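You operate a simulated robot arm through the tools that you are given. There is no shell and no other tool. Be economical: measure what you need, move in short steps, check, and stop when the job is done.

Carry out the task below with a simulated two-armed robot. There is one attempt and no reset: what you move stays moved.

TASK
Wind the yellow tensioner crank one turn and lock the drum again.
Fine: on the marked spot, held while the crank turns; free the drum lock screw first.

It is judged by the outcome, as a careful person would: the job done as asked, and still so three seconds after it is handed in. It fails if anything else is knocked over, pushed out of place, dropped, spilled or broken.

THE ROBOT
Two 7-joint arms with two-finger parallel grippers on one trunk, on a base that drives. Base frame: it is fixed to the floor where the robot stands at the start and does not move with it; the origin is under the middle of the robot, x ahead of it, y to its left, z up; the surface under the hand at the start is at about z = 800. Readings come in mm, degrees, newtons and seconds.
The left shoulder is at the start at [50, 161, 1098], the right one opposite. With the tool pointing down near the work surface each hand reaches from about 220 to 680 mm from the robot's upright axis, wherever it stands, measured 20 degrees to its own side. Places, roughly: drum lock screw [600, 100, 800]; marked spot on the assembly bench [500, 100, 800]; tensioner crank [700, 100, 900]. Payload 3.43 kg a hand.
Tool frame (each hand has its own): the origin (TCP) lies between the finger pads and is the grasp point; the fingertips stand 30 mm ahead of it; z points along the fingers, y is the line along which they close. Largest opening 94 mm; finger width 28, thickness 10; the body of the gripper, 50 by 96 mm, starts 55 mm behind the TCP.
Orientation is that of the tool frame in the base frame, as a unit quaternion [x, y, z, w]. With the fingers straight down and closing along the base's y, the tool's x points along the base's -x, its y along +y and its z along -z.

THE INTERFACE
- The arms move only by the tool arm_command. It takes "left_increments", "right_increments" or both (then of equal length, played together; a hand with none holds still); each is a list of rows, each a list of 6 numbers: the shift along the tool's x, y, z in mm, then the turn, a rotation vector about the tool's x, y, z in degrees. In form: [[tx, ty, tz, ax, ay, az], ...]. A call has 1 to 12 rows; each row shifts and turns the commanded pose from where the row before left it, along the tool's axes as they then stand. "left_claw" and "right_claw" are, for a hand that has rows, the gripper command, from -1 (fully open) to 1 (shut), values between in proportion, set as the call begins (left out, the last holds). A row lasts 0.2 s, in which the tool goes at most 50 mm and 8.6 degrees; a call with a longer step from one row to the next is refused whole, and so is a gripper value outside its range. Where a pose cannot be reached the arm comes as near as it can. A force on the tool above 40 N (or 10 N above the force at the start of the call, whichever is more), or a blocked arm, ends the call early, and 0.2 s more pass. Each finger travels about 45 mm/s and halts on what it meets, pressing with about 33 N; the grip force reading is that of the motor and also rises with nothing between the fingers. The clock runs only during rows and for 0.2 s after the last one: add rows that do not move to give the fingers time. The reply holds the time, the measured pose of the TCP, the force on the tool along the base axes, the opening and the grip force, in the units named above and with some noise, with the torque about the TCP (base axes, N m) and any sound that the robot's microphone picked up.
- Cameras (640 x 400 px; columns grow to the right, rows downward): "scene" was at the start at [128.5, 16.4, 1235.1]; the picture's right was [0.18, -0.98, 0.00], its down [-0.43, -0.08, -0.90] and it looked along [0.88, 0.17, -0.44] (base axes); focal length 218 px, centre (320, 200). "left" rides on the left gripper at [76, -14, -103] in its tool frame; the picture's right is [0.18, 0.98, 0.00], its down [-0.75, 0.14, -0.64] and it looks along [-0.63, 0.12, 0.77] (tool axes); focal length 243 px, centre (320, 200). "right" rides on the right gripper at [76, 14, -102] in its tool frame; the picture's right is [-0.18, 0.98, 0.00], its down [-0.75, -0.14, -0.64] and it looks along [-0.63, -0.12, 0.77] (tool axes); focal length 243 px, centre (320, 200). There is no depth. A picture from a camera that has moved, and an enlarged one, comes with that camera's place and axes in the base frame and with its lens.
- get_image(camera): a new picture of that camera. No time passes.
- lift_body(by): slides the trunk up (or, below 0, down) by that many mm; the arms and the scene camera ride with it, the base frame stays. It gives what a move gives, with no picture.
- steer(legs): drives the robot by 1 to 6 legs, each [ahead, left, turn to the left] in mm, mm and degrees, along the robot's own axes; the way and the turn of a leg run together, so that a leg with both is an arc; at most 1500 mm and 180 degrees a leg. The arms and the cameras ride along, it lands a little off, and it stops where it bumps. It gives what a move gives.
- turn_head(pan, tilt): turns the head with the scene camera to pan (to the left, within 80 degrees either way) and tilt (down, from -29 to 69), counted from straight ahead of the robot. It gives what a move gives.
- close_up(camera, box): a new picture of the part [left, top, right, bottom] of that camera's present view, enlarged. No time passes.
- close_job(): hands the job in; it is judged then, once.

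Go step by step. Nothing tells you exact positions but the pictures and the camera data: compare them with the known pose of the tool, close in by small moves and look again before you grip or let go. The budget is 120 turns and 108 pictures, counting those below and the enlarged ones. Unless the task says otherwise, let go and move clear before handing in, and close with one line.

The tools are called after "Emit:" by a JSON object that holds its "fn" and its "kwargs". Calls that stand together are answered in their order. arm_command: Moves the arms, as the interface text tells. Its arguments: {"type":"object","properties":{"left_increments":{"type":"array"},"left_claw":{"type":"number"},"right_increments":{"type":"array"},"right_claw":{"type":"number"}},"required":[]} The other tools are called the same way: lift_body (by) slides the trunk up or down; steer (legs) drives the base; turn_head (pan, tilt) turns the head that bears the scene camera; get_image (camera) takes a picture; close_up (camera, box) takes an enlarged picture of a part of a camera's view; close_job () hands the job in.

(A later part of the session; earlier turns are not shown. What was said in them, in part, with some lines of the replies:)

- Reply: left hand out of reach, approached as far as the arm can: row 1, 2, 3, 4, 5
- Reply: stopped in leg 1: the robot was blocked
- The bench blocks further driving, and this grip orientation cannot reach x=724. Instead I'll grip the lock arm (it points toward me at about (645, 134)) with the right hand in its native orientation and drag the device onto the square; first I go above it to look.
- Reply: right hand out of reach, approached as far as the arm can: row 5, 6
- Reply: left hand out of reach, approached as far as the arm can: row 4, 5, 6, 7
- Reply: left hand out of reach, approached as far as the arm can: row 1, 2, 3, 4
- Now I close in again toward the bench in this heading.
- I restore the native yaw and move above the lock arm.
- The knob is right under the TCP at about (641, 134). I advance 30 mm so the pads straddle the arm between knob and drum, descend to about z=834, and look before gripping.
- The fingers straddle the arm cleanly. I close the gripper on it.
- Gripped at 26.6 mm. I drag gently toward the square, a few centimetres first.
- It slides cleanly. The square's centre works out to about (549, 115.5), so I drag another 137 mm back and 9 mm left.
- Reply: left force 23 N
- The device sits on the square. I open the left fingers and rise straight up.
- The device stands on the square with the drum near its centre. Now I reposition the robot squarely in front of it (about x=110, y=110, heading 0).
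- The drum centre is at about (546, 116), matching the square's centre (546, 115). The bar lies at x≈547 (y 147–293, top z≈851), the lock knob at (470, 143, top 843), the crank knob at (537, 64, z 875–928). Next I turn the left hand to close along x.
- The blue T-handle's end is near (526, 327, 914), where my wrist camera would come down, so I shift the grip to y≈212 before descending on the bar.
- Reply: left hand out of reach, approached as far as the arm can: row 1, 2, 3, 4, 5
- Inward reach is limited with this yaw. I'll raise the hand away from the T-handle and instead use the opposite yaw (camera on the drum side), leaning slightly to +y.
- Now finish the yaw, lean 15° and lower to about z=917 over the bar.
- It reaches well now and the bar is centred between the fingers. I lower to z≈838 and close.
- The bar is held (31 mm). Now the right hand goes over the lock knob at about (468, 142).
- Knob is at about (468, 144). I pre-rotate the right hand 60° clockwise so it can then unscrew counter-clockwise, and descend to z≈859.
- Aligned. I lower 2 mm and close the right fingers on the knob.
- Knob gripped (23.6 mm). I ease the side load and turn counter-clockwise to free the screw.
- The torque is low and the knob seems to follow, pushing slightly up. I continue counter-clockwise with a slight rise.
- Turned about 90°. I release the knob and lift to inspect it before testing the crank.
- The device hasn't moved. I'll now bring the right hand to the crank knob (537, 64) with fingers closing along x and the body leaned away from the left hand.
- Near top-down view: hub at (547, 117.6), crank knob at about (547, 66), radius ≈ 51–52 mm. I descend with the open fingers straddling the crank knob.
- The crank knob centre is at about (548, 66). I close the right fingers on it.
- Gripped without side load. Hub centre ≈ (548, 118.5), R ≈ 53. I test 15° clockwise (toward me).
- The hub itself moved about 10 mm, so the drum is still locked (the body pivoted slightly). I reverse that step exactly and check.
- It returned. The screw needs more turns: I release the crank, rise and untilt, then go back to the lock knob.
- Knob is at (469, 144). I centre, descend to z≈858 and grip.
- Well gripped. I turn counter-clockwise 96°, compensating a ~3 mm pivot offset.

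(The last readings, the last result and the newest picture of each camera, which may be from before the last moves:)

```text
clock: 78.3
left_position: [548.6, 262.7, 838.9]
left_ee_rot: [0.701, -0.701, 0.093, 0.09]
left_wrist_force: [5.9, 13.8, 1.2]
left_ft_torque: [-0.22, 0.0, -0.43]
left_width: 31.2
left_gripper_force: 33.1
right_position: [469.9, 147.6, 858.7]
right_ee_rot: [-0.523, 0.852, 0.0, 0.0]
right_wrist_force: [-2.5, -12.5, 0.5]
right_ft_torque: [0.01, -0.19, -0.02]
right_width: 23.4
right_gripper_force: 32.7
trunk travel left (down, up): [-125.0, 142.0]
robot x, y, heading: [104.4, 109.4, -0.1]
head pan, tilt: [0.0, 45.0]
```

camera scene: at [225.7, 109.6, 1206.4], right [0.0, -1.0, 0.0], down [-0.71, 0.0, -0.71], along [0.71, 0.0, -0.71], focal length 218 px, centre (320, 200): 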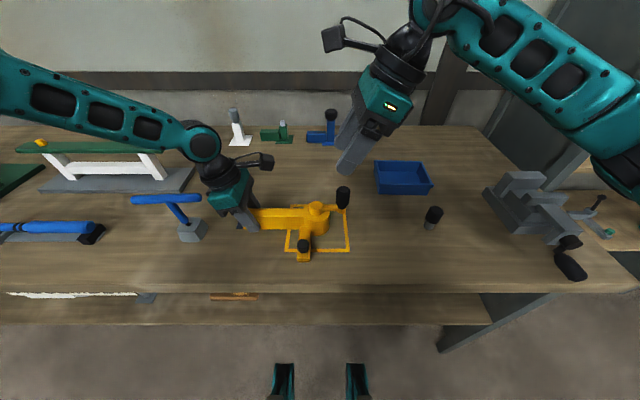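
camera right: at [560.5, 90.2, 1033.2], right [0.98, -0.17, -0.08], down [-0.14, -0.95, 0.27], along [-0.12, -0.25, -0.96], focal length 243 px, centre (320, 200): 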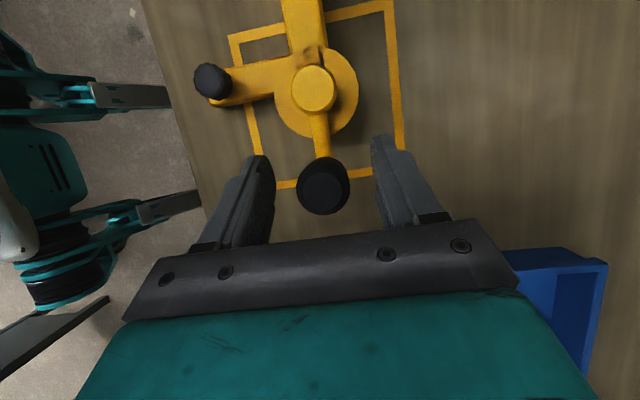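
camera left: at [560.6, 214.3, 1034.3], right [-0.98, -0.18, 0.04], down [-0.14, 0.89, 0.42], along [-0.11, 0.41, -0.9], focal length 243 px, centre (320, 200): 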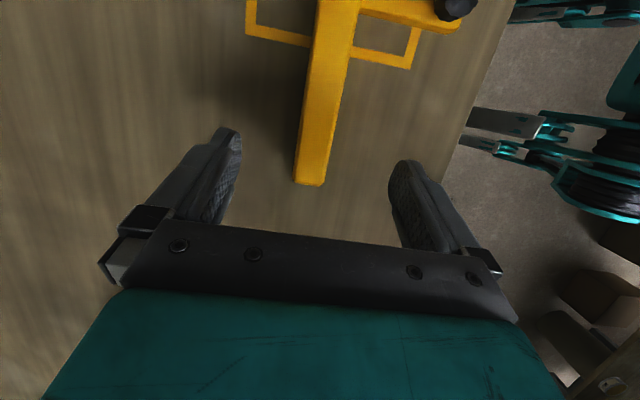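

About 218° so far. I release, rise, and go back to the crank for another test.

Emit:
{"fn": "arm_command", "kwargs": {"right_increments": [[0, 0, 0, 0, 0, 0], [0, 0, 0, 0, 0, 0], [0, 0, 0, 0, 0, 0], [0, 0, -40, 0, 0, 0], [0, 0, -40, 0, 0, 0], [0, 0, -40, 0, 0, 0], [0, 0, -40, 0, 0, 0], [12.4, -35.5, 0, 0, 0, 0], [12.4, -35.5, 0, 0, 0, 0], [12.4, -35.5, 0, 0, 0, 0], [0, 0, 0, 0, 0, 8.5], [0, 0, 0, 0, 0, 8.5]], "right_claw": -0.3}}

Emit:
{"fn": "arm_command", "kwargs": {"right_increments": [[0, 0, 0, 0, 0, 8.5], [0, 0, 0, 0, 0, 8.5], [0, 0, 0, 0, 0, 8.5], [0, 0, 0, 0, 0, 8.5], [0, 0, 0, 0, 0, 8.5], [0, 0, 0, 0, 0, 8.5], [0, 0, 0, 0, 0, 8.5], [0, 0, 0, 0, 0, 8.5], [0, 0, 0, 0, 0, 8.5], [0, 0, 0, 0, 0, 8.5], [0, 0, 0, 0, 0, 8.5], [0, 0, 0, 0, 0, 8.5]]}}

Emit:
{"fn": "arm_command", "kwargs": {"right_increments": [[0, 0, 0, 0, 0, 8.5], [0, 0, 0, 0, 0, 8.5], [0, 0, 0, 0, 0, 8.5], [0, 0, 0, 0, 0, 8.5], [0, 0, 0, 0, 8.3, 0], [0, 0, 0, 0, 8.3, 0], [0, 0, 0, 0, 8.3, 0]]}}

Emit:
{"fn": "close_up", "kwargs": {"camera": "right", "box": [220, 0, 420, 220]}}

```text
clock: 80.9
left_position: [547.7, 261.9, 838.6]
left_ee_rot: [-0.701, 0.702, -0.093, -0.091]
left_wrist_force: [-0.3, 0.8, 0.3]
left_ft_torque: [0.15, 0.1, -0.04]
left_width: 31.3
left_gripper_force: 33.0
right_position: [548.8, 65.0, 1017.9]
right_ee_rot: [-0.389, 0.921, 0.0, 0.0]
right_wrist_force: [-0.4, -0.4, 0.0]
right_ft_torque: [-0.02, -0.02, -0.03]
right_width: 61.1
right_gripper_force: 0.2
trunk travel left (down, up): [-125.0, 142.0]
robot x, y, heading: [104.4, 110.5, 0.0]
head pan, tilt: [0.0, 45.0]
```

```text
clock: 83.5
left_position: [548.6, 262.7, 837.9]
left_ee_rot: [-0.701, 0.701, -0.095, -0.091]
left_wrist_force: [-0.2, 0.1, -0.4]
left_ft_torque: [0.06, 0.09, -0.03]
left_width: 31.2
left_gripper_force: 32.6
right_position: [547.9, 65.9, 1017.8]
right_ee_rot: [0.472, 0.882, -0.001, 0.0]
right_wrist_force: [-0.4, -0.8, -0.4]
right_ft_torque: [-0.01, -0.02, 0.01]
right_width: 61.2
right_gripper_force: 0.0
trunk travel left (down, up): [-125.0, 142.0]
robot x, y, heading: [106.6, 110.5, 0.3]
head pan, tilt: [0.0, 45.0]
```

```text
clock: 85.1
left_position: [548.5, 261.8, 837.5]
left_ee_rot: [-0.701, 0.701, -0.094, -0.089]
left_wrist_force: [-0.7, 0.0, 0.0]
left_ft_torque: [0.04, 0.06, -0.02]
left_width: 31.3
left_gripper_force: 32.9
right_position: [548.2, 64.3, 1018.7]
right_ee_rot: [0.691, 0.69, 0.153, -0.152]
right_wrist_force: [0.5, 0.7, 0.2]
right_ft_torque: [-0.02, -0.02, 0.04]
right_width: 60.9
right_gripper_force: 0.1
trunk travel left (down, up): [-125.0, 142.0]
robot x, y, heading: [107.5, 114.4, 0.3]
head pan, tilt: [0.0, 45.0]
```

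```text
1.82 times, centred on (320, 110) of right
camera zoom: at [562.7, 90.9, 1144.4], right [0.98, -0.17, -0.08], down [-0.14, -0.95, 0.26], along [-0.12, -0.25, -0.96], focal length 441 px, centre (320, 364)
```

zoom: 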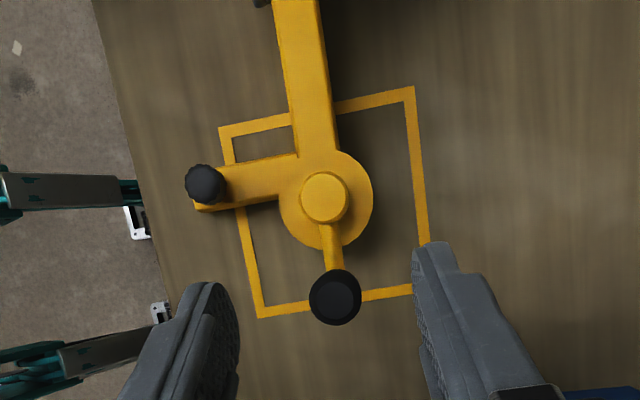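

Everything is in place. I descend, grip the crank knob and test.

Emit:
{"fn": "arm_command", "kwargs": {"right_increments": [[-11.3, 0, 25.1, 0, 0, 0], [-11.3, 0, 25.1, 0, 0, 0], [-11.3, 0, 25.1, 0, 0, 0], [-11.3, 0, 25.1, 0, 0, 0]]}}

Emit:
{"fn": "arm_command", "kwargs": {"right_increments": [[0, 0, 0, 0, 0, 0], [0, 0, 0, 0, 0, 0], [0, 0, 0, 0, 0, 0], [0, 0, 0, 0, 0, 0], [0.2, -4.6, 0.1, 0, 0, 0], [0.5, -4.6, 0.25, 0, 0, 0]], "right_claw": 1}}

Emit:
{"fn": "close_up", "kwargs": {"camera": "right", "box": [180, 10, 420, 220]}}

```text
clock: 86.1
left_position: [548.8, 262.3, 839.7]
left_ee_rot: [-0.701, 0.701, -0.094, -0.09]
left_wrist_force: [0.8, 0.3, -0.1]
left_ft_torque: [0.03, 0.1, -0.04]
left_width: 31.1
left_gripper_force: 33.3
right_position: [549.2, 66.5, 908.5]
right_ee_rot: [0.692, 0.689, 0.153, -0.151]
right_wrist_force: [0.0, 0.1, 0.0]
right_ft_torque: [0.0, 0.02, -0.01]
right_width: 61.0
right_gripper_force: 0.0
trunk travel left (down, up): [-125.0, 142.0]
robot x, y, heading: [106.0, 111.4, -0.1]
head pan, tilt: [0.0, 45.0]
```

```text
clock: 87.5
left_position: [547.3, 262.7, 838.2]
left_ee_rot: [-0.699, 0.703, -0.092, -0.091]
left_wrist_force: [-7.5, 2.5, 2.7]
left_ft_torque: [-0.1, 0.04, -1.13]
left_width: 32.1
left_gripper_force: 32.9
right_position: [539.0, 67.2, 908.5]
right_ee_rot: [0.692, 0.689, 0.153, -0.151]
right_wrist_force: [6.4, -4.5, 0.3]
right_ft_torque: [-0.14, -0.22, -0.01]
right_width: 27.9
right_gripper_force: 32.8
trunk travel left (down, up): [-125.0, 142.0]
robot x, y, heading: [103.1, 110.4, 0.1]
head pan, tilt: [0.0, 45.0]
```

```text
1.90 times, centred on (300, 115) of right
camera zoom: at [553.8, 92.8, 1034.5], right [0.98, -0.17, -0.08], down [-0.15, -0.95, 0.27], along [-0.12, -0.25, -0.96], focal length 462 px, centre (358, 362)
```

zoom: 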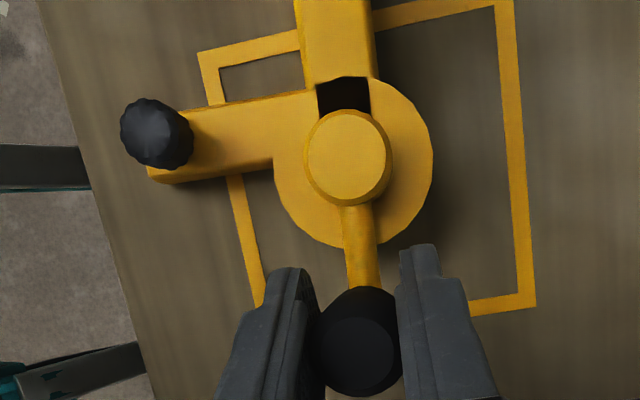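

Still the body yields rather than the crank turning. I return and test the other direction.

Emit:
{"fn": "arm_command", "kwargs": {"right_increments": [[-0.5, 4.6, -0.25, 0, 0, 0], [-0.2, 4.6, -0.1, 0, 0, 0], [0, 0, 0, 0, 0, 0], [0.2, 4.6, 0.1, 0, 0, 0], [0.5, 4.6, 0.25, 0, 0, 0]]}}

Emit:
{"fn": "close_up", "kwargs": {"camera": "right", "box": [180, 10, 420, 220]}}

```text
clock: 88.7
left_position: [547.9, 262.1, 838.7]
left_ee_rot: [-0.7, 0.702, -0.095, -0.091]
left_wrist_force: [1.3, 1.1, 0.1]
left_ft_torque: [0.31, 0.04, 0.12]
left_width: 31.3
left_gripper_force: 33.5
right_position: [557.9, 68.2, 909.2]
right_ee_rot: [0.691, 0.69, 0.153, -0.152]
right_wrist_force: [-1.8, -0.9, 4.1]
right_ft_torque: [0.17, 0.15, -0.02]
right_width: 28.1
right_gripper_force: 33.0
trunk travel left (down, up): [-125.0, 142.0]
robot x, y, heading: [106.3, 108.6, -0.2]
head pan, tilt: [0.0, 45.0]
```

```text
1.90 times, centred on (300, 115) of right
camera zoom: at [571.9, 93.8, 1034.2], right [0.98, -0.17, -0.08], down [-0.14, -0.95, 0.26], along [-0.12, -0.25, -0.96], focal length 462 px, centre (358, 362)
```

zoom: 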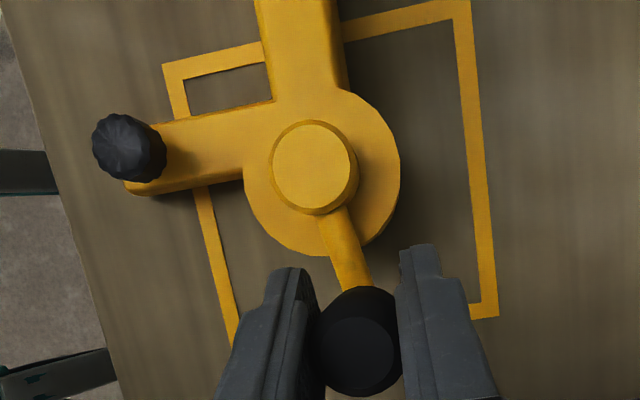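

The crank turns freely counter-clockwise while the body stays put: the drum is unlocked. I wind along a circle (centre ≈ (548.5, 118.7), R ≈ 52), first to about +10°.

Emit:
{"fn": "arm_command", "kwargs": {"right_increments": [[2.13, 8.76, 0.99, 0, 0, 0], [3.47, 8.22, 1.62, 0, 0, 0], [4.71, 7.43, 2.2, 0, 0, 0], [5.81, 6.41, 2.71, 0, 0, 0], [6.73, 5.2, 3.14, 0, 0, 0], [7.45, 3.83, 3.47, 0, 0, 0]]}}

Emit:
{"fn": "close_up", "kwargs": {"camera": "right", "box": [180, 10, 420, 220]}}

```text
clock: 90.1
left_position: [548.9, 261.9, 837.9]
left_ee_rot: [-0.7, 0.702, -0.094, -0.09]
left_wrist_force: [-1.8, 4.0, -0.2]
left_ft_torque: [-0.18, -0.07, -0.11]
left_width: 31.2
left_gripper_force: 32.6
right_position: [598.9, 99.6, 908.1]
right_ee_rot: [0.692, 0.689, 0.152, -0.152]
right_wrist_force: [2.8, -3.1, 2.5]
right_ft_torque: [-0.03, 0.03, -0.03]
right_width: 27.6
right_gripper_force: 32.8
trunk travel left (down, up): [-125.0, 142.0]
robot x, y, heading: [106.2, 108.9, 0.3]
head pan, tilt: [0.0, 45.0]
```

```text
1.90 times, centred on (300, 115) of right
camera zoom: at [612.5, 126.3, 1034.2], right [0.98, -0.17, -0.08], down [-0.14, -0.95, 0.27], along [-0.12, -0.25, -0.96], focal length 462 px, centre (358, 362)
```

zoom: 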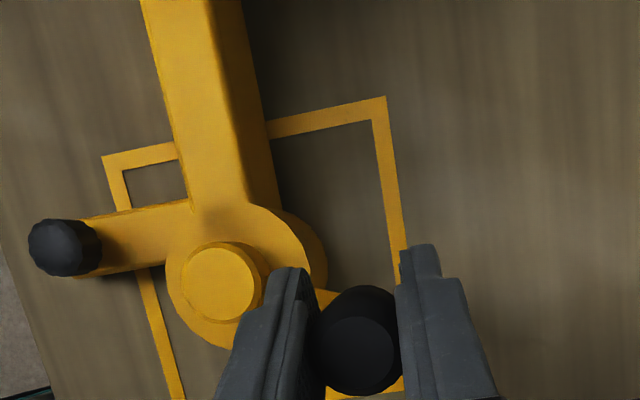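

Low forces, crank following. I continue through the far side.

Emit:
{"fn": "arm_command", "kwargs": {"right_increments": [[7.93, 2.35, 3.7, 0, 0, 0], [8.18, 0.79, 3.82, 0, 0, 0], [8.18, -0.79, 3.82, 0, 0, 0], [7.93, -2.35, 3.7, 0, 0, 0]]}}

Emit:
{"fn": "close_up", "kwargs": {"camera": "scene", "box": [200, 110, 400, 270]}}

```text
clock: 91.1
left_position: [548.6, 261.2, 836.9]
left_ee_rot: [-0.699, 0.703, -0.093, -0.092]
left_wrist_force: [-8.0, -2.5, 1.3]
left_ft_torque: [-0.11, 0.02, -0.99]
left_width: 31.6
left_gripper_force: 33.3
right_position: [595.6, 137.0, 908.3]
right_ee_rot: [0.69, 0.69, 0.153, -0.152]
right_wrist_force: [9.3, 1.0, 0.3]
right_ft_torque: [-0.01, -0.08, 0.04]
right_width: 27.7
right_gripper_force: 32.8
trunk travel left (down, up): [-125.0, 142.0]
robot x, y, heading: [102.9, 110.8, 0.0]
head pan, tilt: [0.0, 45.0]
```

```text
2.50 times, centred on (300, 190) of scene
camera zoom: at [225.8, 109.6, 1206.3], right [0.0, -1.0, 0.0], down [-0.71, 0.0, -0.71], along [0.71, 0.0, -0.71], focal length 546 px, centre (370, 225)
```

zoom: 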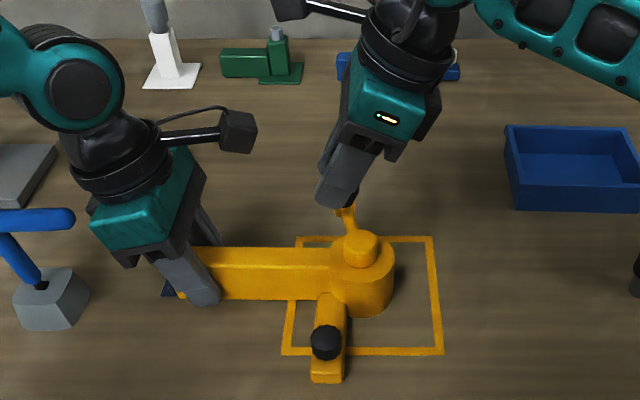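

Slight outward pull: the true radius is nearer 54 mm (centre ≈ (548, 119.8)). I correct and continue.

Emit:
{"fn": "arm_command", "kwargs": {"right_increments": [[5.08, 1.3, 2.37, 0, 0, 0], [7.43, -4.7, 3.47, 0, 0, 0], [6.53, -6, 3.04, 0, 0, 0], [5.44, -7.2, 2.54, 0, 0, 0]]}}

Emit:
{"fn": "close_up", "kwargs": {"camera": "scene", "box": [200, 110, 400, 270]}}

```text
clock: 92.1
left_position: [549.5, 261.8, 838.1]
left_ee_rot: [-0.7, 0.702, -0.094, -0.09]
left_wrist_force: [-3.8, -1.7, 0.0]
left_ft_torque: [0.15, 0.04, -0.42]
left_width: 31.3
left_gripper_force: 32.8
right_position: [580.7, 162.1, 908.5]
right_ee_rot: [0.691, 0.69, 0.154, -0.153]
right_wrist_force: [4.2, 3.7, 4.2]
right_ft_torque: [0.08, -0.09, 0.0]
right_width: 27.7
right_gripper_force: 33.0
trunk travel left (down, up): [-125.0, 142.0]
robot x, y, heading: [104.7, 113.0, 0.2]
head pan, tilt: [0.0, 45.0]
```

```text
2.50 times, centred on (300, 190) of scene
camera zoom: at [225.8, 109.9, 1206.3], right [0.0, -1.0, 0.0], down [-0.71, 0.0, -0.71], along [0.71, 0.0, -0.71], focal length 546 px, centre (370, 225)
```

zoom: 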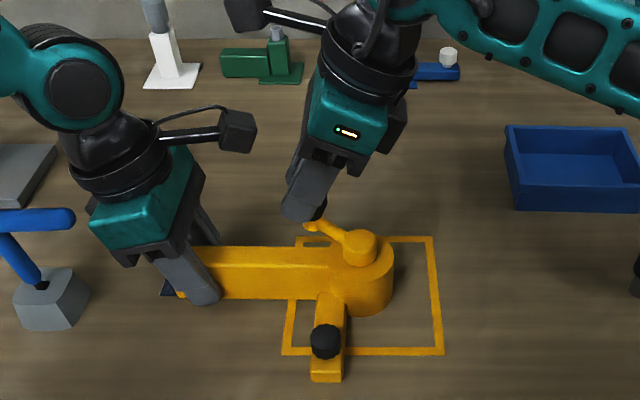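

Emit:
{"fn": "arm_command", "kwargs": {"right_increments": [[5.98, -9.9, 2.79, 0, 0, 0], [2.99, -8.8, 1.39, 0, 0, 0], [1.45, -9.3, 0.68, 0, 0, 0]]}}

Emit:
{"fn": "close_up", "kwargs": {"camera": "scene", "box": [200, 110, 400, 270]}}

```text
clock: 92.9
left_position: [546.8, 261.8, 838.5]
left_ee_rot: [-0.7, 0.702, -0.093, -0.09]
left_wrist_force: [-3.5, -7.6, 0.2]
left_ft_torque: [0.5, 0.07, -0.46]
left_width: 30.9
left_gripper_force: 32.6
right_position: [553.0, 176.1, 908.1]
right_ee_rot: [0.691, 0.69, 0.153, -0.154]
right_wrist_force: [2.4, 6.8, 7.0]
right_ft_torque: [-0.02, -0.08, 0.01]
right_width: 27.7
right_gripper_force: 33.4
trunk travel left (down, up): [-125.0, 142.0]
robot x, y, heading: [108.4, 109.9, -0.0]
head pan, tilt: [0.0, 45.0]
```

```text
2.50 times, centred on (300, 190) of scene
camera zoom: at [225.6, 109.7, 1206.4], right [0.0, -1.0, 0.0], down [-0.71, 0.0, -0.71], along [0.71, 0.0, -0.71], focal length 546 px, centre (370, 225)
```

zoom: 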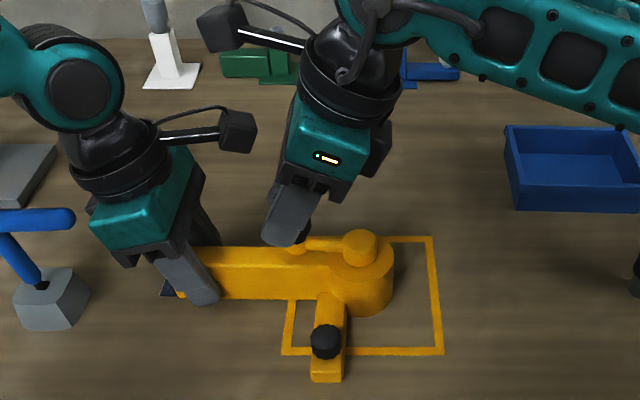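

The fit improves to centre (548.3, 121), R=55. Continuing toward the near side.

Emit:
{"fn": "arm_command", "kwargs": {"right_increments": [[-0.18, -9.5, -0.08, 0, 0, 0], [-1.54, -9.4, -0.72, 0, 0, 0], [-2.99, -9, -1.39, 0, 0, 0], [-4.26, -8.3, -1.99, 0, 0, 0], [-5.62, -7.4, -2.62, 0, 0, 0]]}}

Emit:
{"fn": "close_up", "kwargs": {"camera": "scene", "box": [200, 110, 400, 270]}}

```text
clock: 94.1
left_position: [548.2, 263.1, 839.1]
left_ee_rot: [-0.701, 0.701, -0.095, -0.09]
left_wrist_force: [3.4, -9.0, -0.8]
left_ft_torque: [0.12, 0.15, 0.43]
left_width: 31.4
left_gripper_force: 32.9
right_position: [508.2, 158.5, 909.2]
right_ee_rot: [0.691, 0.69, 0.152, -0.153]
right_wrist_force: [-6.2, 7.0, 9.7]
right_ft_torque: [0.17, -0.03, 0.01]
right_width: 27.7
right_gripper_force: 33.3
trunk travel left (down, up): [-125.0, 142.0]
robot x, y, heading: [107.5, 107.9, 0.2]
head pan, tilt: [0.0, 45.0]
```

```text
2.50 times, centred on (300, 190) of scene
camera zoom: at [225.2, 109.5, 1206.5], right [0.0, -1.0, 0.0], down [-0.71, 0.0, -0.71], along [0.71, 0.0, -0.71], focal length 546 px, centre (370, 225)
```

zoom: 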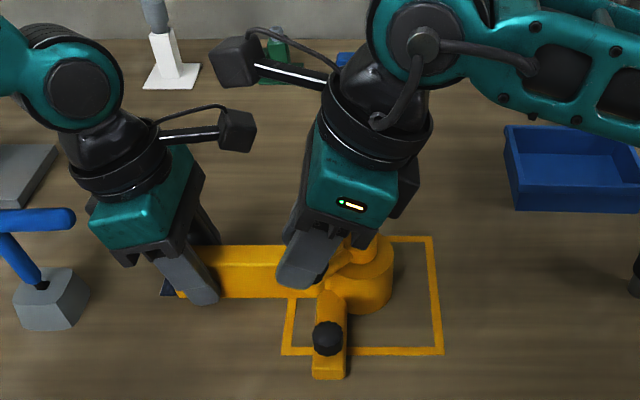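

Emit:
{"fn": "arm_command", "kwargs": {"right_increments": [[-4.2, -6.2, -3.06, 0, 0, 0], [-7.7, -4.9, -3.59, 0, 0, 0], [-8.43, -3.4, -3.93, 0, 0, 0], [-8.79, -1.7, -4.1, 0, 0, 0], [-8.88, 0, -4.14, 0, 0, 0]]}}

Emit:
{"fn": "close_up", "kwargs": {"camera": "scene", "box": [200, 110, 400, 270]}}

```text
clock: 95.3
left_position: [548.2, 261.9, 838.1]
left_ee_rot: [-0.7, 0.702, -0.095, -0.09]
left_wrist_force: [-1.1, -1.3, 6.4]
left_ft_torque: [-0.72, 0.19, -0.14]
left_width: 31.2
left_gripper_force: 32.4
right_position: [493.9, 115.7, 909.1]
right_ee_rot: [0.692, 0.69, 0.151, -0.151]
right_wrist_force: [3.0, 0.0, -3.2]
right_ft_torque: [-0.47, -0.11, 0.0]
right_width: 27.6
right_gripper_force: 32.9
trunk travel left (down, up): [-125.0, 142.0]
robot x, y, heading: [107.7, 108.2, -0.1]
head pan, tilt: [0.0, 45.0]
```

```text
2.50 times, centred on (300, 190) of scene
camera zoom: at [225.9, 109.7, 1206.3], right [0.0, -1.0, 0.0], down [-0.71, 0.0, -0.71], along [0.71, 0.0, -0.71], focal length 546 px, centre (370, 225)
```

zoom: 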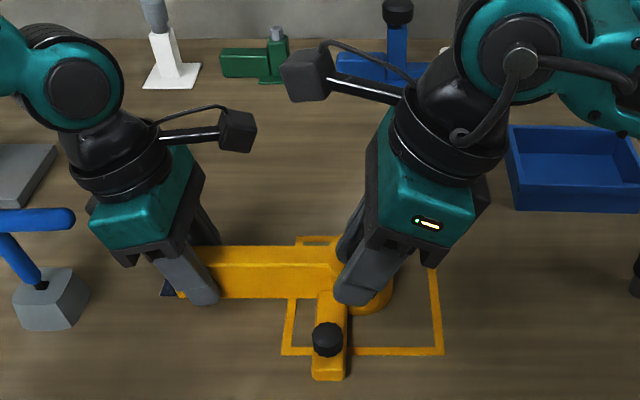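

Emit:
{"fn": "arm_command", "kwargs": {"right_increments": [[-8.34, 2.2, -3.89, 0, 0, 0], [-8.16, 3.3, -3.8, 0, 0, 0], [-7.52, 4.7, -3.51, 0, 0, 0], [-6.71, 6.2, -3.13, 0, 0, 0], [-5.53, 7.4, -2.58, 0, 0, 0], [-4.35, 8.3, -2.03, 0, 0, 0]]}}

Emit:
{"fn": "close_up", "kwargs": {"camera": "right", "box": [180, 10, 420, 220]}}

```text
clock: 96.7
left_position: [548.9, 263.1, 839.1]
left_ee_rot: [-0.7, 0.702, -0.094, -0.091]
left_wrist_force: [0.1, -2.6, 5.8]
left_ft_torque: [-0.95, 0.03, 0.1]
left_width: 31.1
left_gripper_force: 33.4
right_position: [525.8, 72.3, 909.5]
right_ee_rot: [0.691, 0.69, 0.152, -0.153]
right_wrist_force: [-0.4, 2.2, -5.6]
right_ft_torque: [-0.31, 0.16, -0.01]
right_width: 27.4
right_gripper_force: 32.7
trunk travel left (down, up): [-125.0, 142.0]
robot x, y, heading: [105.2, 105.0, -0.0]
head pan, tilt: [0.0, 45.0]
```

```text
1.90 times, centred on (300, 115) of right
camera zoom: at [539.6, 97.3, 1035.2], right [0.98, -0.17, -0.08], down [-0.14, -0.95, 0.26], along [-0.12, -0.25, -0.96], focal length 462 px, centre (358, 362)
```

zoom: 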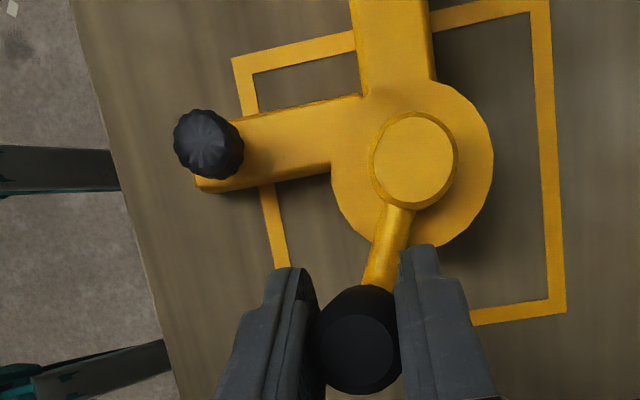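

Nearly a full turn; I finish the last 25° to where the crank began.

Emit:
{"fn": "arm_command", "kwargs": {"right_increments": [[-3.99, 8.3, -1.86, 0, 0, 0], [-1.54, 9.4, -0.72, 0, 0, 0], [-0.18, 5.2, -0.08, 0, 0, 0], [0, 0, 0, 0, 0, 0]]}}

Emit:
{"fn": "close_up", "kwargs": {"camera": "right", "box": [180, 10, 420, 220]}}

```text
clock: 97.7
left_position: [549.2, 261.9, 839.4]
left_ee_rot: [-0.701, 0.702, -0.094, -0.091]
left_wrist_force: [1.8, -8.9, 3.4]
left_ft_torque: [-0.28, 0.15, 0.23]
left_width: 31.0
left_gripper_force: 32.7
right_position: [547.5, 66.4, 909.8]
right_ee_rot: [0.69, 0.69, 0.153, -0.153]
right_wrist_force: [-1.1, 9.0, -2.5]
right_ft_torque: [0.12, -0.06, 0.02]
right_width: 27.5
right_gripper_force: 32.5
trunk travel left (down, up): [-125.0, 142.0]
robot x, y, heading: [110.2, 108.4, 0.0]
head pan, tilt: [0.0, 45.0]
```

```text
1.90 times, centred on (300, 115) of right
camera zoom: at [562.4, 91.5, 1035.5], right [0.98, -0.17, -0.08], down [-0.14, -0.95, 0.26], along [-0.12, -0.25, -0.96], focal length 462 px, centre (358, 362)
```

zoom: 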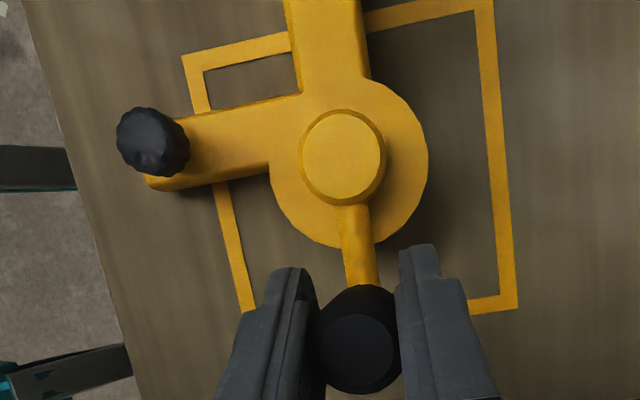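

The picture matches the start: one full turn, with no spring-back load. I release the crank, rise and return to the lock knob, yawed for clockwise tightening.

Emit:
{"fn": "arm_command", "kwargs": {"right_increments": [[0, 1.5, 0, 0, 0, 0], [0, 0, 0, 0, 0, 0], [0, 0, 0, 0, 0, 0], [0, 0, 0, 0, 0, 0], [11.7, 0, -25.1, 0, 0, 0], [11.7, 0, -25.1, 0, 0, 0], [11.7, 0, -25.1, 0, 0, 0], [11.7, 0, -25.1, 0, 0, 0], [0, 0, 0, 0, -8.3, 0], [0, 0, 0, 0, -8.3, 0], [0, 0, 0, 0, -8.3, 0]], "right_claw": -0.3}}

Emit:
{"fn": "arm_command", "kwargs": {"right_increments": [[26, -26.8, 0, 0, 0, 0], [26, -26.8, 0, 0, 0, 0], [26, -26.8, 0, 0, 0, 0], [0, 0, 0, 0, 0, -8.5], [0, 0, 0, 0, 0, -8.5], [0, 0, 0, 0, 0, -8.5], [0, 0, 0, 0, 0, -8.5], [0, 0, 0, 0, 0, -8.5], [0, 0, 0, 0, 0, -8.5], [0, 0, 0, 0, 0, -8.5], [0, 0, 0, 0, 0, -8.5], [0, 0, 0, 0, 0, -8.5]]}}

Emit:
{"fn": "arm_command", "kwargs": {"right_increments": [[0, 0, 0, 0, 0, -8.3], [0, 0, 0, 0, 0, -8.3], [0, 0, 0, 0, 0, -8.3], [0, 0, 0, 0, 0, -8.3], [0, 0, 0, 0, 0, -8.3], [0, 0, 0, 0, 0, -8.3], [0, 0, 0, 0, 0, -8.3], [0, 0, 0, 0, 0, -8.3], [0, 0, 0, 0, 0, -8.3], [0, 0, 34, 0, 0, 0], [0, 0, 34, 0, 0, 0], [0, 0, 33, 0, 0, 0]]}}

Emit:
{"fn": "close_up", "kwargs": {"camera": "right", "box": [220, 40, 420, 220]}}

Emit:
{"fn": "close_up", "kwargs": {"camera": "scene", "box": [200, 110, 400, 270]}}

```text
clock: 100.1
left_position: [547.8, 261.9, 839.0]
left_ee_rot: [-0.7, 0.702, -0.093, -0.091]
left_wrist_force: [-0.3, 0.6, -0.2]
left_ft_torque: [0.57, 0.06, 0.02]
left_width: 31.4
left_gripper_force: 32.9
right_position: [549.0, 65.0, 1020.5]
right_ee_rot: [0.707, 0.707, -0.001, 0.001]
right_wrist_force: [0.6, 0.5, 0.4]
right_ft_torque: [0.01, 0.01, 0.02]
right_width: 61.2
right_gripper_force: 0.0
trunk travel left (down, up): [-125.0, 142.0]
robot x, y, heading: [104.1, 109.6, -0.2]
head pan, tilt: [0.0, 45.0]
```

```text
clock: 102.7
left_position: [547.6, 260.8, 839.2]
left_ee_rot: [0.701, -0.701, 0.094, 0.091]
left_wrist_force: [0.1, 0.4, -0.2]
left_ft_torque: [0.35, 0.12, -0.01]
left_width: 31.1
left_gripper_force: 32.8
right_position: [470.3, 142.6, 1020.7]
right_ee_rot: [0.117, 0.993, 0.0, -0.001]
right_wrist_force: [0.3, 0.2, 0.7]
right_ft_torque: [0.02, 0.0, -0.01]
right_width: 61.0
right_gripper_force: 0.0
trunk travel left (down, up): [-125.0, 142.0]
robot x, y, heading: [104.0, 106.3, -0.0]
head pan, tilt: [0.0, 45.0]
```

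```text
clock: 105.3
left_position: [548.6, 262.0, 838.0]
left_ee_rot: [-0.7, 0.702, -0.094, -0.091]
left_wrist_force: [-0.4, 0.1, 0.5]
left_ft_torque: [0.31, 0.1, -0.02]
left_width: 31.4
left_gripper_force: 33.5
right_position: [468.5, 143.3, 919.4]
right_ee_rot: [-0.509, 0.861, 0.0, 0.0]
right_wrist_force: [0.4, 0.7, -0.8]
right_ft_torque: [-0.01, -0.03, 0.0]
right_width: 61.2
right_gripper_force: 0.0
trunk travel left (down, up): [-125.0, 142.0]
robot x, y, heading: [105.0, 109.3, 0.1]
head pan, tilt: [0.0, 45.0]
```

```text
2.22 times, centred on (320, 130) of right
camera zoom: at [420.1, 84.3, 1022.1], right [-0.77, 0.64, 0.0], down [0.49, 0.59, 0.64], along [0.41, 0.5, -0.77], focal length 539 px, centre (320, 356)
```

zoom: 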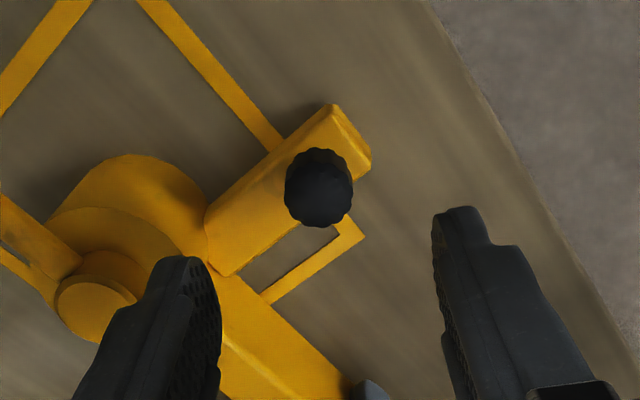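

```text
2.50 times, centred on (300, 190) of scene
camera zoom: at [226.0, 109.7, 1206.3], right [0.0, -1.0, 0.0], down [-0.71, 0.0, -0.71], along [0.71, 0.0, -0.71], focal length 546 px, centre (370, 225)
```

zoom: 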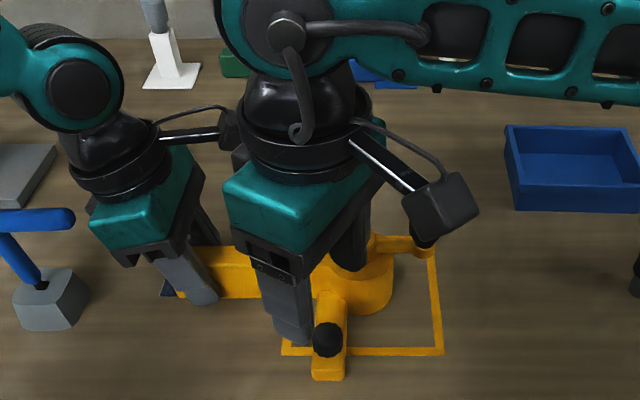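

The knob is at about (470, 145). I centre, descend and grip it.

Emit:
{"fn": "arm_command", "kwargs": {"right_increments": [[-2, -0.5, 0, 0, 0, 0], [0, 0, 30, 0, 0, 0], [0, 0, 31, 0, 0, 0], [0, 0, 0, 0, 0, 0]]}}

Emit:
{"fn": "arm_command", "kwargs": {"right_increments": [[0, 0, 0, 0, 0, 0], [0, 0, 0, 0, 0, 0], [0, 0, 0, 0, 0, 0], [0, 0, 0, 0, 0, 0]], "right_claw": 1}}

Emit:
{"fn": "close_up", "kwargs": {"camera": "right", "box": [240, 80, 420, 220]}}

```text
clock: 106.3
left_position: [547.6, 262.4, 838.5]
left_ee_rot: [-0.7, 0.702, -0.094, -0.09]
left_wrist_force: [0.1, 0.0, 0.5]
left_ft_torque: [0.18, 0.08, 0.02]
left_width: 31.3
left_gripper_force: 33.5
right_position: [469.9, 145.1, 858.8]
right_ee_rot: [-0.508, 0.862, 0.0, 0.0]
right_wrist_force: [-0.3, -0.3, 0.1]
right_ft_torque: [0.0, -0.02, 0.02]
right_width: 61.2
right_gripper_force: 0.0
trunk travel left (down, up): [-125.0, 142.0]
robot x, y, heading: [106.1, 113.1, -0.3]
head pan, tilt: [0.0, 45.0]
```

```text
clock: 107.3
left_position: [548.2, 263.1, 839.2]
left_ee_rot: [0.701, -0.701, 0.095, 0.09]
left_wrist_force: [-1.8, 1.1, -0.9]
left_ft_torque: [-0.06, 0.09, -0.16]
left_width: 31.1
left_gripper_force: 33.1
right_position: [469.8, 143.6, 858.4]
right_ee_rot: [-0.508, 0.861, 0.0, 0.0]
right_wrist_force: [2.5, -0.6, -0.3]
right_ft_torque: [-0.08, -0.08, -0.07]
right_width: 23.3
right_gripper_force: 33.4
trunk travel left (down, up): [-125.0, 142.0]
robot x, y, heading: [105.7, 110.8, -0.1]
head pan, tilt: [0.0, 45.0]
```

```text
2.86 times, centred on (330, 150) of right
camera zoom: at [421.0, 85.4, 961.1], right [-0.77, 0.64, 0.0], down [0.49, 0.59, 0.64], along [0.41, 0.49, -0.77], focal length 693 px, centre (291, 343)
```

zoom: 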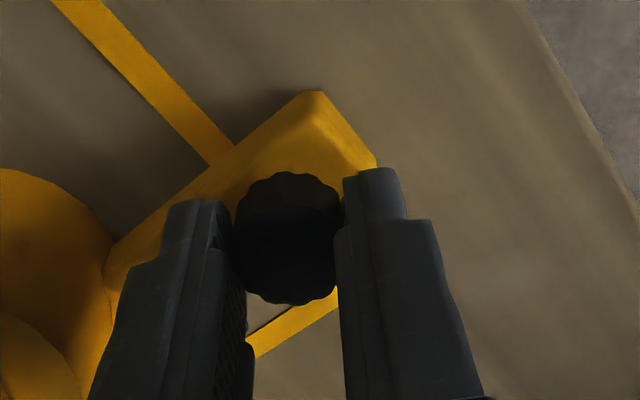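

Gripped at 23.3 mm with little load. I turn clockwise 96° first.

Emit:
{"fn": "arm_command", "kwargs": {"right_increments": [[0, 0, 0, 0, 0, 8], [0, 0, 0, 0, 0, 8], [0, 0, 0, 0, 0, 8], [0, 0, 0, 0, 0, 8], [0, 0, 0, 0, 0, 8], [0, 0, 0, 0, 0, 8], [0, 0, 0, 0, 0, 8], [0, 0, 0, 0, 0, 8], [0, 0, 0, 0, 0, 8], [0, 0, 0, 0, 0, 8], [0, 0, 0, 0, 0, 8], [0, 0, 0, 0, 0, 8]]}}

Emit:
{"fn": "arm_command", "kwargs": {"right_increments": [[0, 0, 0, 0, 0, 8], [0, 0, 0, 0, 0, 8], [0, 0, 0, 0, 0, 8], [0, 0, 0, 0, 0, 8]]}}

Emit:
{"fn": "close_up", "kwargs": {"camera": "right", "box": [240, 80, 420, 220]}}

```text
clock: 109.9
left_position: [548.4, 261.3, 839.0]
left_ee_rot: [0.701, -0.701, 0.094, 0.09]
left_wrist_force: [1.8, 6.5, -0.1]
left_ft_torque: [-0.22, 0.05, -0.25]
left_width: 31.3
left_gripper_force: 33.3
right_position: [469.6, 144.0, 857.4]
right_ee_rot: [0.301, 0.954, -0.001, -0.001]
right_wrist_force: [-1.6, -6.3, 0.2]
right_ft_torque: [0.01, 0.28, 0.03]
right_width: 23.5
right_gripper_force: 33.4
trunk travel left (down, up): [-125.0, 142.0]
robot x, y, heading: [105.2, 113.4, 0.2]
head pan, tilt: [0.0, 45.0]
```

```text
clock: 110.9
left_position: [549.1, 262.5, 838.9]
left_ee_rot: [-0.701, 0.702, -0.094, -0.09]
left_wrist_force: [5.3, 10.9, -0.3]
left_ft_torque: [-0.35, 0.16, -0.27]
left_width: 31.3
left_gripper_force: 33.5
right_position: [470.0, 143.9, 859.6]
right_ee_rot: [0.552, 0.834, -0.001, 0.0]
right_wrist_force: [-5.5, -10.0, -0.2]
right_ft_torque: [0.16, 0.25, 0.03]
right_width: 23.4
right_gripper_force: 33.4
trunk travel left (down, up): [-125.0, 142.0]
robot x, y, heading: [106.3, 109.8, -0.1]
head pan, tilt: [0.0, 45.0]
```

```text
2.86 times, centred on (330, 150) of right
camera zoom: at [454.0, 220.5, 960.9], right [0.98, 0.21, 0.0], down [0.17, -0.75, 0.64], along [0.14, -0.63, -0.77], focal length 693 px, centre (291, 343)
```

zoom: 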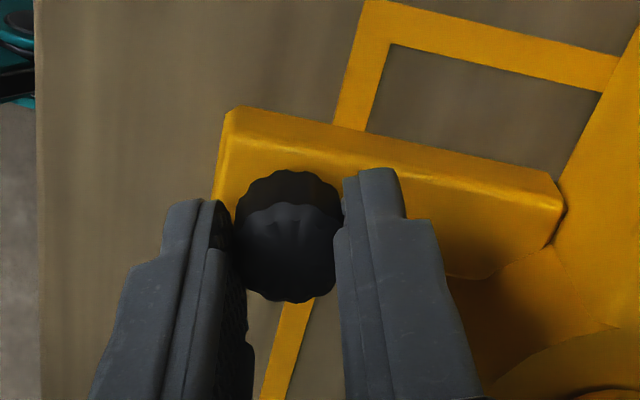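

Turned 128° clockwise so far. I open slightly in place, swing the hand back and regrip.

Emit:
{"fn": "arm_command", "kwargs": {"right_increments": [[0, 0, 0, 0, 0, 0], [0, 0, 0, 0, 0, 0], [0, 0, 0, 0, 0, -8.5], [0, 0, 0, 0, 0, -8.5], [0, 0, 0, 0, 0, -8.5], [0, 0, 0, 0, 0, -8.5], [0, 0, 0, 0, 0, -8.5], [0, 0, 0, 0, 0, -8.5], [0, 0, 0, 0, 0, -8.5], [0, 0, 0, 0, 0, -8.5], [0, 0, 0, 0, 0, -8.5], [0, 0, 0, 0, 0, -8.5]], "right_claw": 0}}

Emit:
{"fn": "arm_command", "kwargs": {"right_increments": [[0, 0, 0, 0, 0, -8.5], [0, 0, 0, 0, 0, -8.5], [0, 0, 0, 0, 0, -8.5], [0, 0, 0, 0, 0, -8.5], [0, 0, 0, 0, 0, -8.5]]}}

Emit:
{"fn": "arm_command", "kwargs": {"right_increments": [[0, 0, 0, 0, 0, 0], [0, 0, 0, 0, 0, 0], [0, 0, 0, 0, 0, 0], [0, 0, 0, 0, 0, 0]], "right_claw": 1}}

Emit:
{"fn": "arm_command", "kwargs": {"right_increments": [[0, 0, 0, 0, 0, 8], [0, 0, 0, 0, 0, 8], [0, 0, 0, 0, 0, 8], [0, 0, 0, 0, 0, 8], [0, 0, 0, 0, 0, 8], [0, 0, 0, 0, 0, 8], [0, 0, 0, 0, 0, 8], [0, 0, 0, 0, 0, 8]]}}

```text
clock: 113.5
left_position: [548.5, 261.5, 839.2]
left_ee_rot: [-0.7, 0.702, -0.094, -0.09]
left_wrist_force: [-0.8, 0.8, -0.2]
left_ft_torque: [0.13, 0.06, -0.12]
left_width: 31.0
left_gripper_force: 33.2
right_position: [469.9, 145.2, 858.5]
right_ee_rot: [-0.159, 0.987, 0.0, 0.0]
right_wrist_force: [-0.4, 0.3, 0.1]
right_ft_torque: [0.0, 0.02, 0.04]
right_width: 46.9
right_gripper_force: 0.1
trunk travel left (down, up): [-125.0, 142.0]
robot x, y, heading: [106.3, 108.9, -0.4]
head pan, tilt: [0.0, 45.0]
```

```text
clock: 114.7
left_position: [548.5, 261.8, 839.7]
left_ee_rot: [-0.701, 0.701, -0.095, -0.09]
left_wrist_force: [-1.1, 0.3, 0.5]
left_ft_torque: [0.06, 0.09, -0.11]
left_width: 30.9
left_gripper_force: 32.9
right_position: [470.8, 144.4, 858.4]
right_ee_rot: [-0.506, 0.863, 0.0, -0.001]
right_wrist_force: [0.3, -0.2, -0.3]
right_ft_torque: [0.01, -0.02, 0.02]
right_width: 47.0
right_gripper_force: 0.0
trunk travel left (down, up): [-125.0, 142.0]
robot x, y, heading: [108.3, 110.3, -0.1]
head pan, tilt: [0.0, 45.0]
```

```text
clock: 115.7
left_position: [548.6, 260.6, 838.6]
left_ee_rot: [-0.7, 0.702, -0.095, -0.09]
left_wrist_force: [1.1, -0.5, -0.1]
left_ft_torque: [0.19, 0.16, 0.14]
left_width: 31.1
left_gripper_force: 32.9
right_position: [471.2, 145.2, 858.2]
right_ee_rot: [-0.504, 0.863, 0.001, 0.0]
right_wrist_force: [-1.5, -0.4, -0.4]
right_ft_torque: [-0.1, -0.15, 0.0]
right_width: 23.7
right_gripper_force: 33.4
trunk travel left (down, up): [-125.0, 142.0]
robot x, y, heading: [108.1, 112.4, -0.0]
head pan, tilt: [0.0, 45.0]
```

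```text
clock: 117.5
left_position: [549.1, 262.6, 837.0]
left_ee_rot: [-0.701, 0.702, -0.094, -0.091]
left_wrist_force: [1.6, 4.5, -0.2]
left_ft_torque: [-0.33, 0.06, -0.16]
left_width: 31.4
left_gripper_force: 32.8
right_position: [470.5, 144.3, 857.8]
right_ee_rot: [0.031, 1.0, -0.001, 0.0]
right_wrist_force: [-0.6, -6.5, 3.0]
right_ft_torque: [0.06, 0.26, 0.04]
right_width: 23.5
right_gripper_force: 33.2
trunk travel left (down, up): [-125.0, 142.0]
robot x, y, heading: [103.2, 110.2, -0.3]
head pan, tilt: [0.0, 45.0]
```

192° tightened so far; I continue, watching the torque.

Emit:
{"fn": "arm_command", "kwargs": {"right_increments": [[0, 0, 0, 0, 0, 8], [0, 0, 0, 0, 0, 8], [0, 0, 0, 0, 0, 8], [0, 0, 0, 0, 0, 8]]}}

Emit:
{"fn": "arm_command", "kwargs": {"right_increments": [[0, 0, 0, 0, 0, 8], [0, 0, 0, 0, 0, 8], [0, 0, 0, 0, 0, 8], [0, 0, 0, 0, 0, 8]]}}

Emit:
{"fn": "close_up", "kwargs": {"camera": "right", "box": [240, 80, 420, 220]}}

```text
clock: 118.5
left_position: [548.6, 263.2, 839.2]
left_ee_rot: [-0.701, 0.701, -0.093, -0.09]
left_wrist_force: [5.0, 8.4, -0.4]
left_ft_torque: [-0.34, 0.2, -0.2]
left_width: 31.2
left_gripper_force: 32.8
right_position: [470.7, 143.5, 858.0]
right_ee_rot: [0.305, 0.952, -0.001, 0.0]
right_wrist_force: [-5.6, -9.2, -1.5]
right_ft_torque: [0.03, 0.14, 0.03]
right_width: 23.8
right_gripper_force: 32.9
trunk travel left (down, up): [-125.0, 142.0]
robot x, y, heading: [105.8, 108.4, 0.1]
head pan, tilt: [0.0, 45.0]
```

```text
clock: 119.5
left_position: [547.5, 262.0, 839.1]
left_ee_rot: [0.702, -0.7, 0.094, 0.089]
left_wrist_force: [8.5, 11.3, 0.3]
left_ft_torque: [0.02, 0.1, -0.2]
left_width: 31.1
left_gripper_force: 33.4
right_position: [470.4, 145.2, 858.6]
right_ee_rot: [0.556, 0.831, 0.0, -0.001]
right_wrist_force: [-10.8, -11.7, 2.5]
right_ft_torque: [-0.05, 0.16, 0.28]
right_width: 23.6
right_gripper_force: 32.4
trunk travel left (down, up): [-125.0, 142.0]
robot x, y, heading: [105.7, 111.7, 0.0]
head pan, tilt: [0.0, 45.0]
```

```text
2.86 times, centred on (330, 150) of right
camera zoom: at [454.3, 221.0, 961.0], right [0.98, 0.21, 0.0], down [0.16, -0.75, 0.64], along [0.13, -0.63, -0.77], focal length 693 px, centre (291, 343)
```

zoom: 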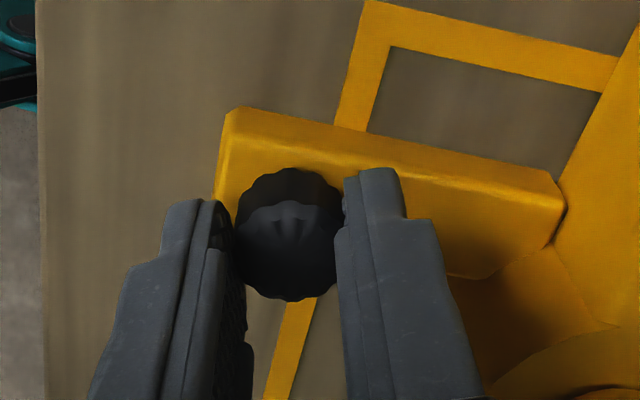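

Torque has jumped to 0.28 N m – the screw is seating. I snug it a little more to confirm.

Emit:
{"fn": "arm_command", "kwargs": {"right_increments": [[0, 0, 0, 0, 0, 6], [0, 0, 0, 0, 0, 6], [0, 0, 0, 0, 0, 0]]}}

```text
clock: 120.3
left_position: [548.3, 262.7, 838.8]
left_ee_rot: [-0.701, 0.701, -0.094, -0.091]
left_wrist_force: [12.0, 11.1, -0.6]
left_ft_torque: [0.25, 0.03, 0.1]
left_width: 31.1
left_gripper_force: 32.7
right_position: [470.2, 145.2, 858.0]
right_ee_rot: [0.639, 0.769, 0.0, 0.0]
right_wrist_force: [-12.6, -10.6, 0.3]
right_ft_torque: [0.02, 0.28, 0.49]
right_width: 23.5
right_gripper_force: 33.1
trunk travel left (down, up): [-125.0, 142.0]
robot x, y, heading: [106.7, 109.0, 0.1]
head pan, tilt: [0.0, 45.0]
```

0.49 N m: the lock is tight. I release the knob and withdraw the right hand up and to the right.

Emit:
{"fn": "arm_command", "kwargs": {"right_increments": [[0, 0, 0, 0, 0, 0], [0, 0, 0, 0, 0, 0], [0, 0, 0, 0, 0, 0], [0, 0, -40, 0, 0, 0], [0, 0, -40, 0, 0, 0], [0, 0, -40, 0, 0, 0], [0, 0, -40, 0, 0, 0], [0, 0, -40, 0, 0, 0], [-40, -12, 0, 0, 0, 0], [-40, -12, 0, 0, 0, 0], [-40, -12, 0, 0, 0, 0], [-40, -12, 0, 0, 0, 0]], "right_claw": -0.3}}

Emit:
{"fn": "get_image", "kwargs": {"camera": "scene"}}

Emit:
{"fn": "close_up", "kwargs": {"camera": "scene", "box": [200, 150, 380, 270]}}

```text
clock: 122.9
left_position: [548.4, 261.7, 838.6]
left_ee_rot: [-0.7, 0.702, -0.095, -0.09]
left_wrist_force: [0.1, -0.4, 0.7]
left_ft_torque: [0.47, -0.01, 0.05]
left_width: 31.3
left_gripper_force: 33.4
right_position: [454.2, -22.7, 1059.2]
right_ee_rot: [0.638, 0.77, 0.0, 0.0]
right_wrist_force: [0.6, 0.9, -1.0]
right_ft_torque: [-0.01, 0.01, 0.0]
right_width: 61.2
right_gripper_force: 0.0
trunk travel left (down, up): [-125.0, 142.0]
robot x, y, heading: [100.6, 108.2, 0.0]
head pan, tilt: [0.0, 45.0]
```

```text
32 pictures are left
camera scene: at [225.8, 109.3, 1206.4], right [0.0, -1.0, 0.0], down [-0.71, 0.0, -0.71], along [0.71, 0.0, -0.71], focal length 218 px, centre (320, 200)
```

scene: 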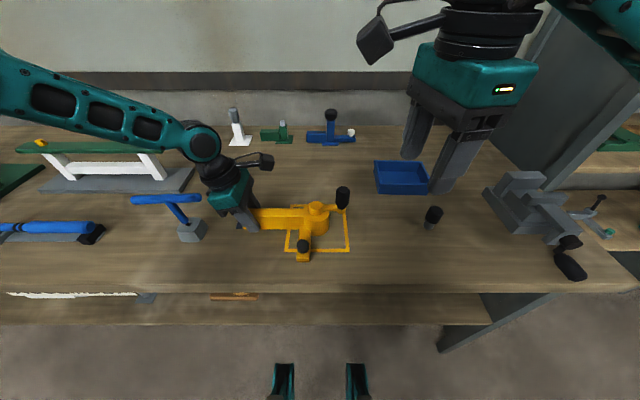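

```text
3.33 times, centred on (290, 210) of scene
camera zoom: at [225.8, 109.3, 1206.4], right [0.0, -1.0, 0.0], down [-0.71, 0.0, -0.71], along [0.71, 0.0, -0.71], focal length 728 px, centre (420, 167)
```

zoom: 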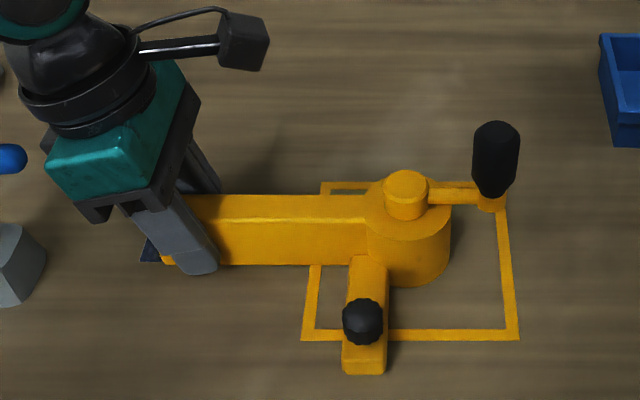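

All in place: device on the square, crank back at its start angle, lock tight. I open the left hand and raise it straight clear.

Emit:
{"fn": "arm_command", "kwargs": {"left_increments": [[0, 0, 0, 0, 0, 0], [0, 0, 0, 0, 0, 0], [0, 0, 0, 0, 0, 0], [0, 0, 0, 0, 0, 0], [6.7, 0, -25, 0, 0, 0], [9, 0, -34, 0, 0, 0], [9, 0, -34, 0, 0, 0], [9, 0, -34, 0, 0, 0], [9, 0, -34, 0, 0, 0]], "left_claw": -1}}

Emit:
{"fn": "get_image", "kwargs": {"camera": "scene"}}

Emit:
{"fn": "close_up", "kwargs": {"camera": "scene", "box": [200, 150, 380, 270]}}

```text
clock: 124.9
left_position: [546.7, 263.7, 1006.1]
left_ee_rot: [-0.701, 0.701, -0.093, -0.091]
left_wrist_force: [-0.7, -0.3, -0.3]
left_ft_torque: [0.04, -0.02, 0.01]
left_width: 93.8
left_gripper_force: 0.0
right_position: [454.1, -21.2, 1058.4]
right_ee_rot: [0.639, 0.769, 0.0, 0.001]
right_wrist_force: [-0.3, -0.7, 0.6]
right_ft_torque: [0.01, 0.04, 0.0]
right_width: 61.3
right_gripper_force: 0.0
trunk travel left (down, up): [-125.0, 142.0]
robot x, y, heading: [107.2, 112.2, 0.2]
head pan, tilt: [0.0, 45.0]
```

```text
30 pictures are left
camera scene: at [225.6, 109.5, 1206.4], right [0.0, -1.0, 0.0], down [-0.71, 0.0, -0.71], along [0.71, 0.0, -0.71], focal length 218 px, centre (320, 200)
```

scene: 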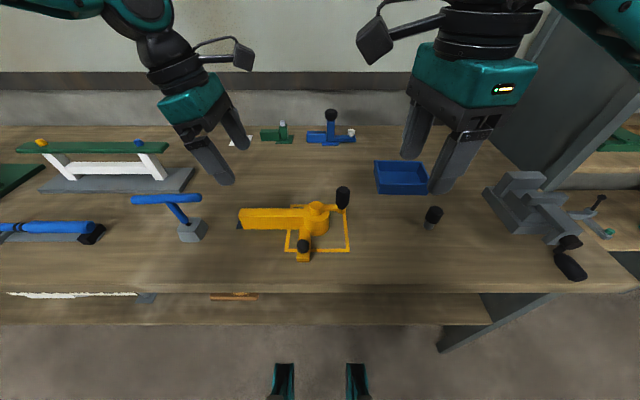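

```text
3.33 times, centred on (290, 210) of scene
camera zoom: at [225.6, 109.5, 1206.4], right [0.0, -1.0, 0.0], down [-0.71, 0.0, -0.71], along [0.71, 0.0, -0.71], focal length 728 px, centre (420, 167)
```

zoom: 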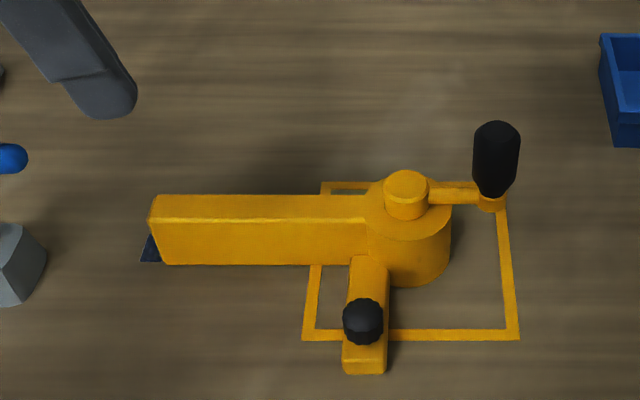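

The blue T-handle looks shifted a few pixels from before; I take a close look.

Emit:
{"fn": "close_up", "kwargs": {"camera": "scene", "box": [110, 170, 270, 270]}}

Emit:
{"fn": "get_image", "kwargs": {"camera": "left"}}

```text
4.00 times, centred on (190, 220) of scene
camera zoom: at [225.6, 109.5, 1206.4], right [0.0, -1.0, 0.0], down [-0.71, 0.0, -0.71], along [0.71, 0.0, -0.71], focal length 873 px, centre (840, 120)
```

zoom: 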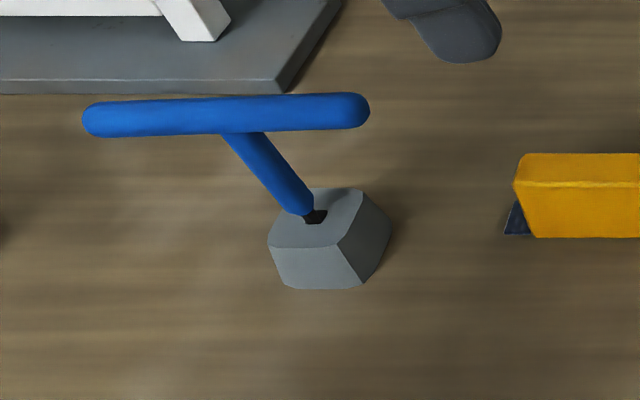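

```text
27 pictures are left
camera left: at [560.1, 215.6, 1123.9], right [-0.98, -0.18, 0.04], down [-0.14, 0.89, 0.42], along [-0.11, 0.41, -0.9], focal length 243 px, centre (320, 200)
```

left: 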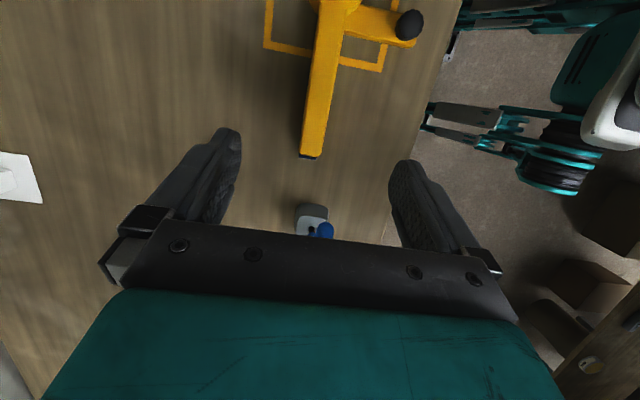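

The block under the blue T-handle hasn't moved, but the handle leans about 8 mm further left than before. My left gripper brushed its end on the way down. Nudging it back could topple it, so I'm leaving it. Both hands are clear, and I'm handing in now.

Emit:
{"fn": "close_job", "kwargs": {}}

```text
The job is handed in.
```

The tensioner is on the marked spot, its crank wound one full turn counter-clockwise and the drum lock screw tightened again. The bar was held the whole time. One side effect: my left gripper brushed the blue T-handle, which now leans about 8 mm further left in its holder.
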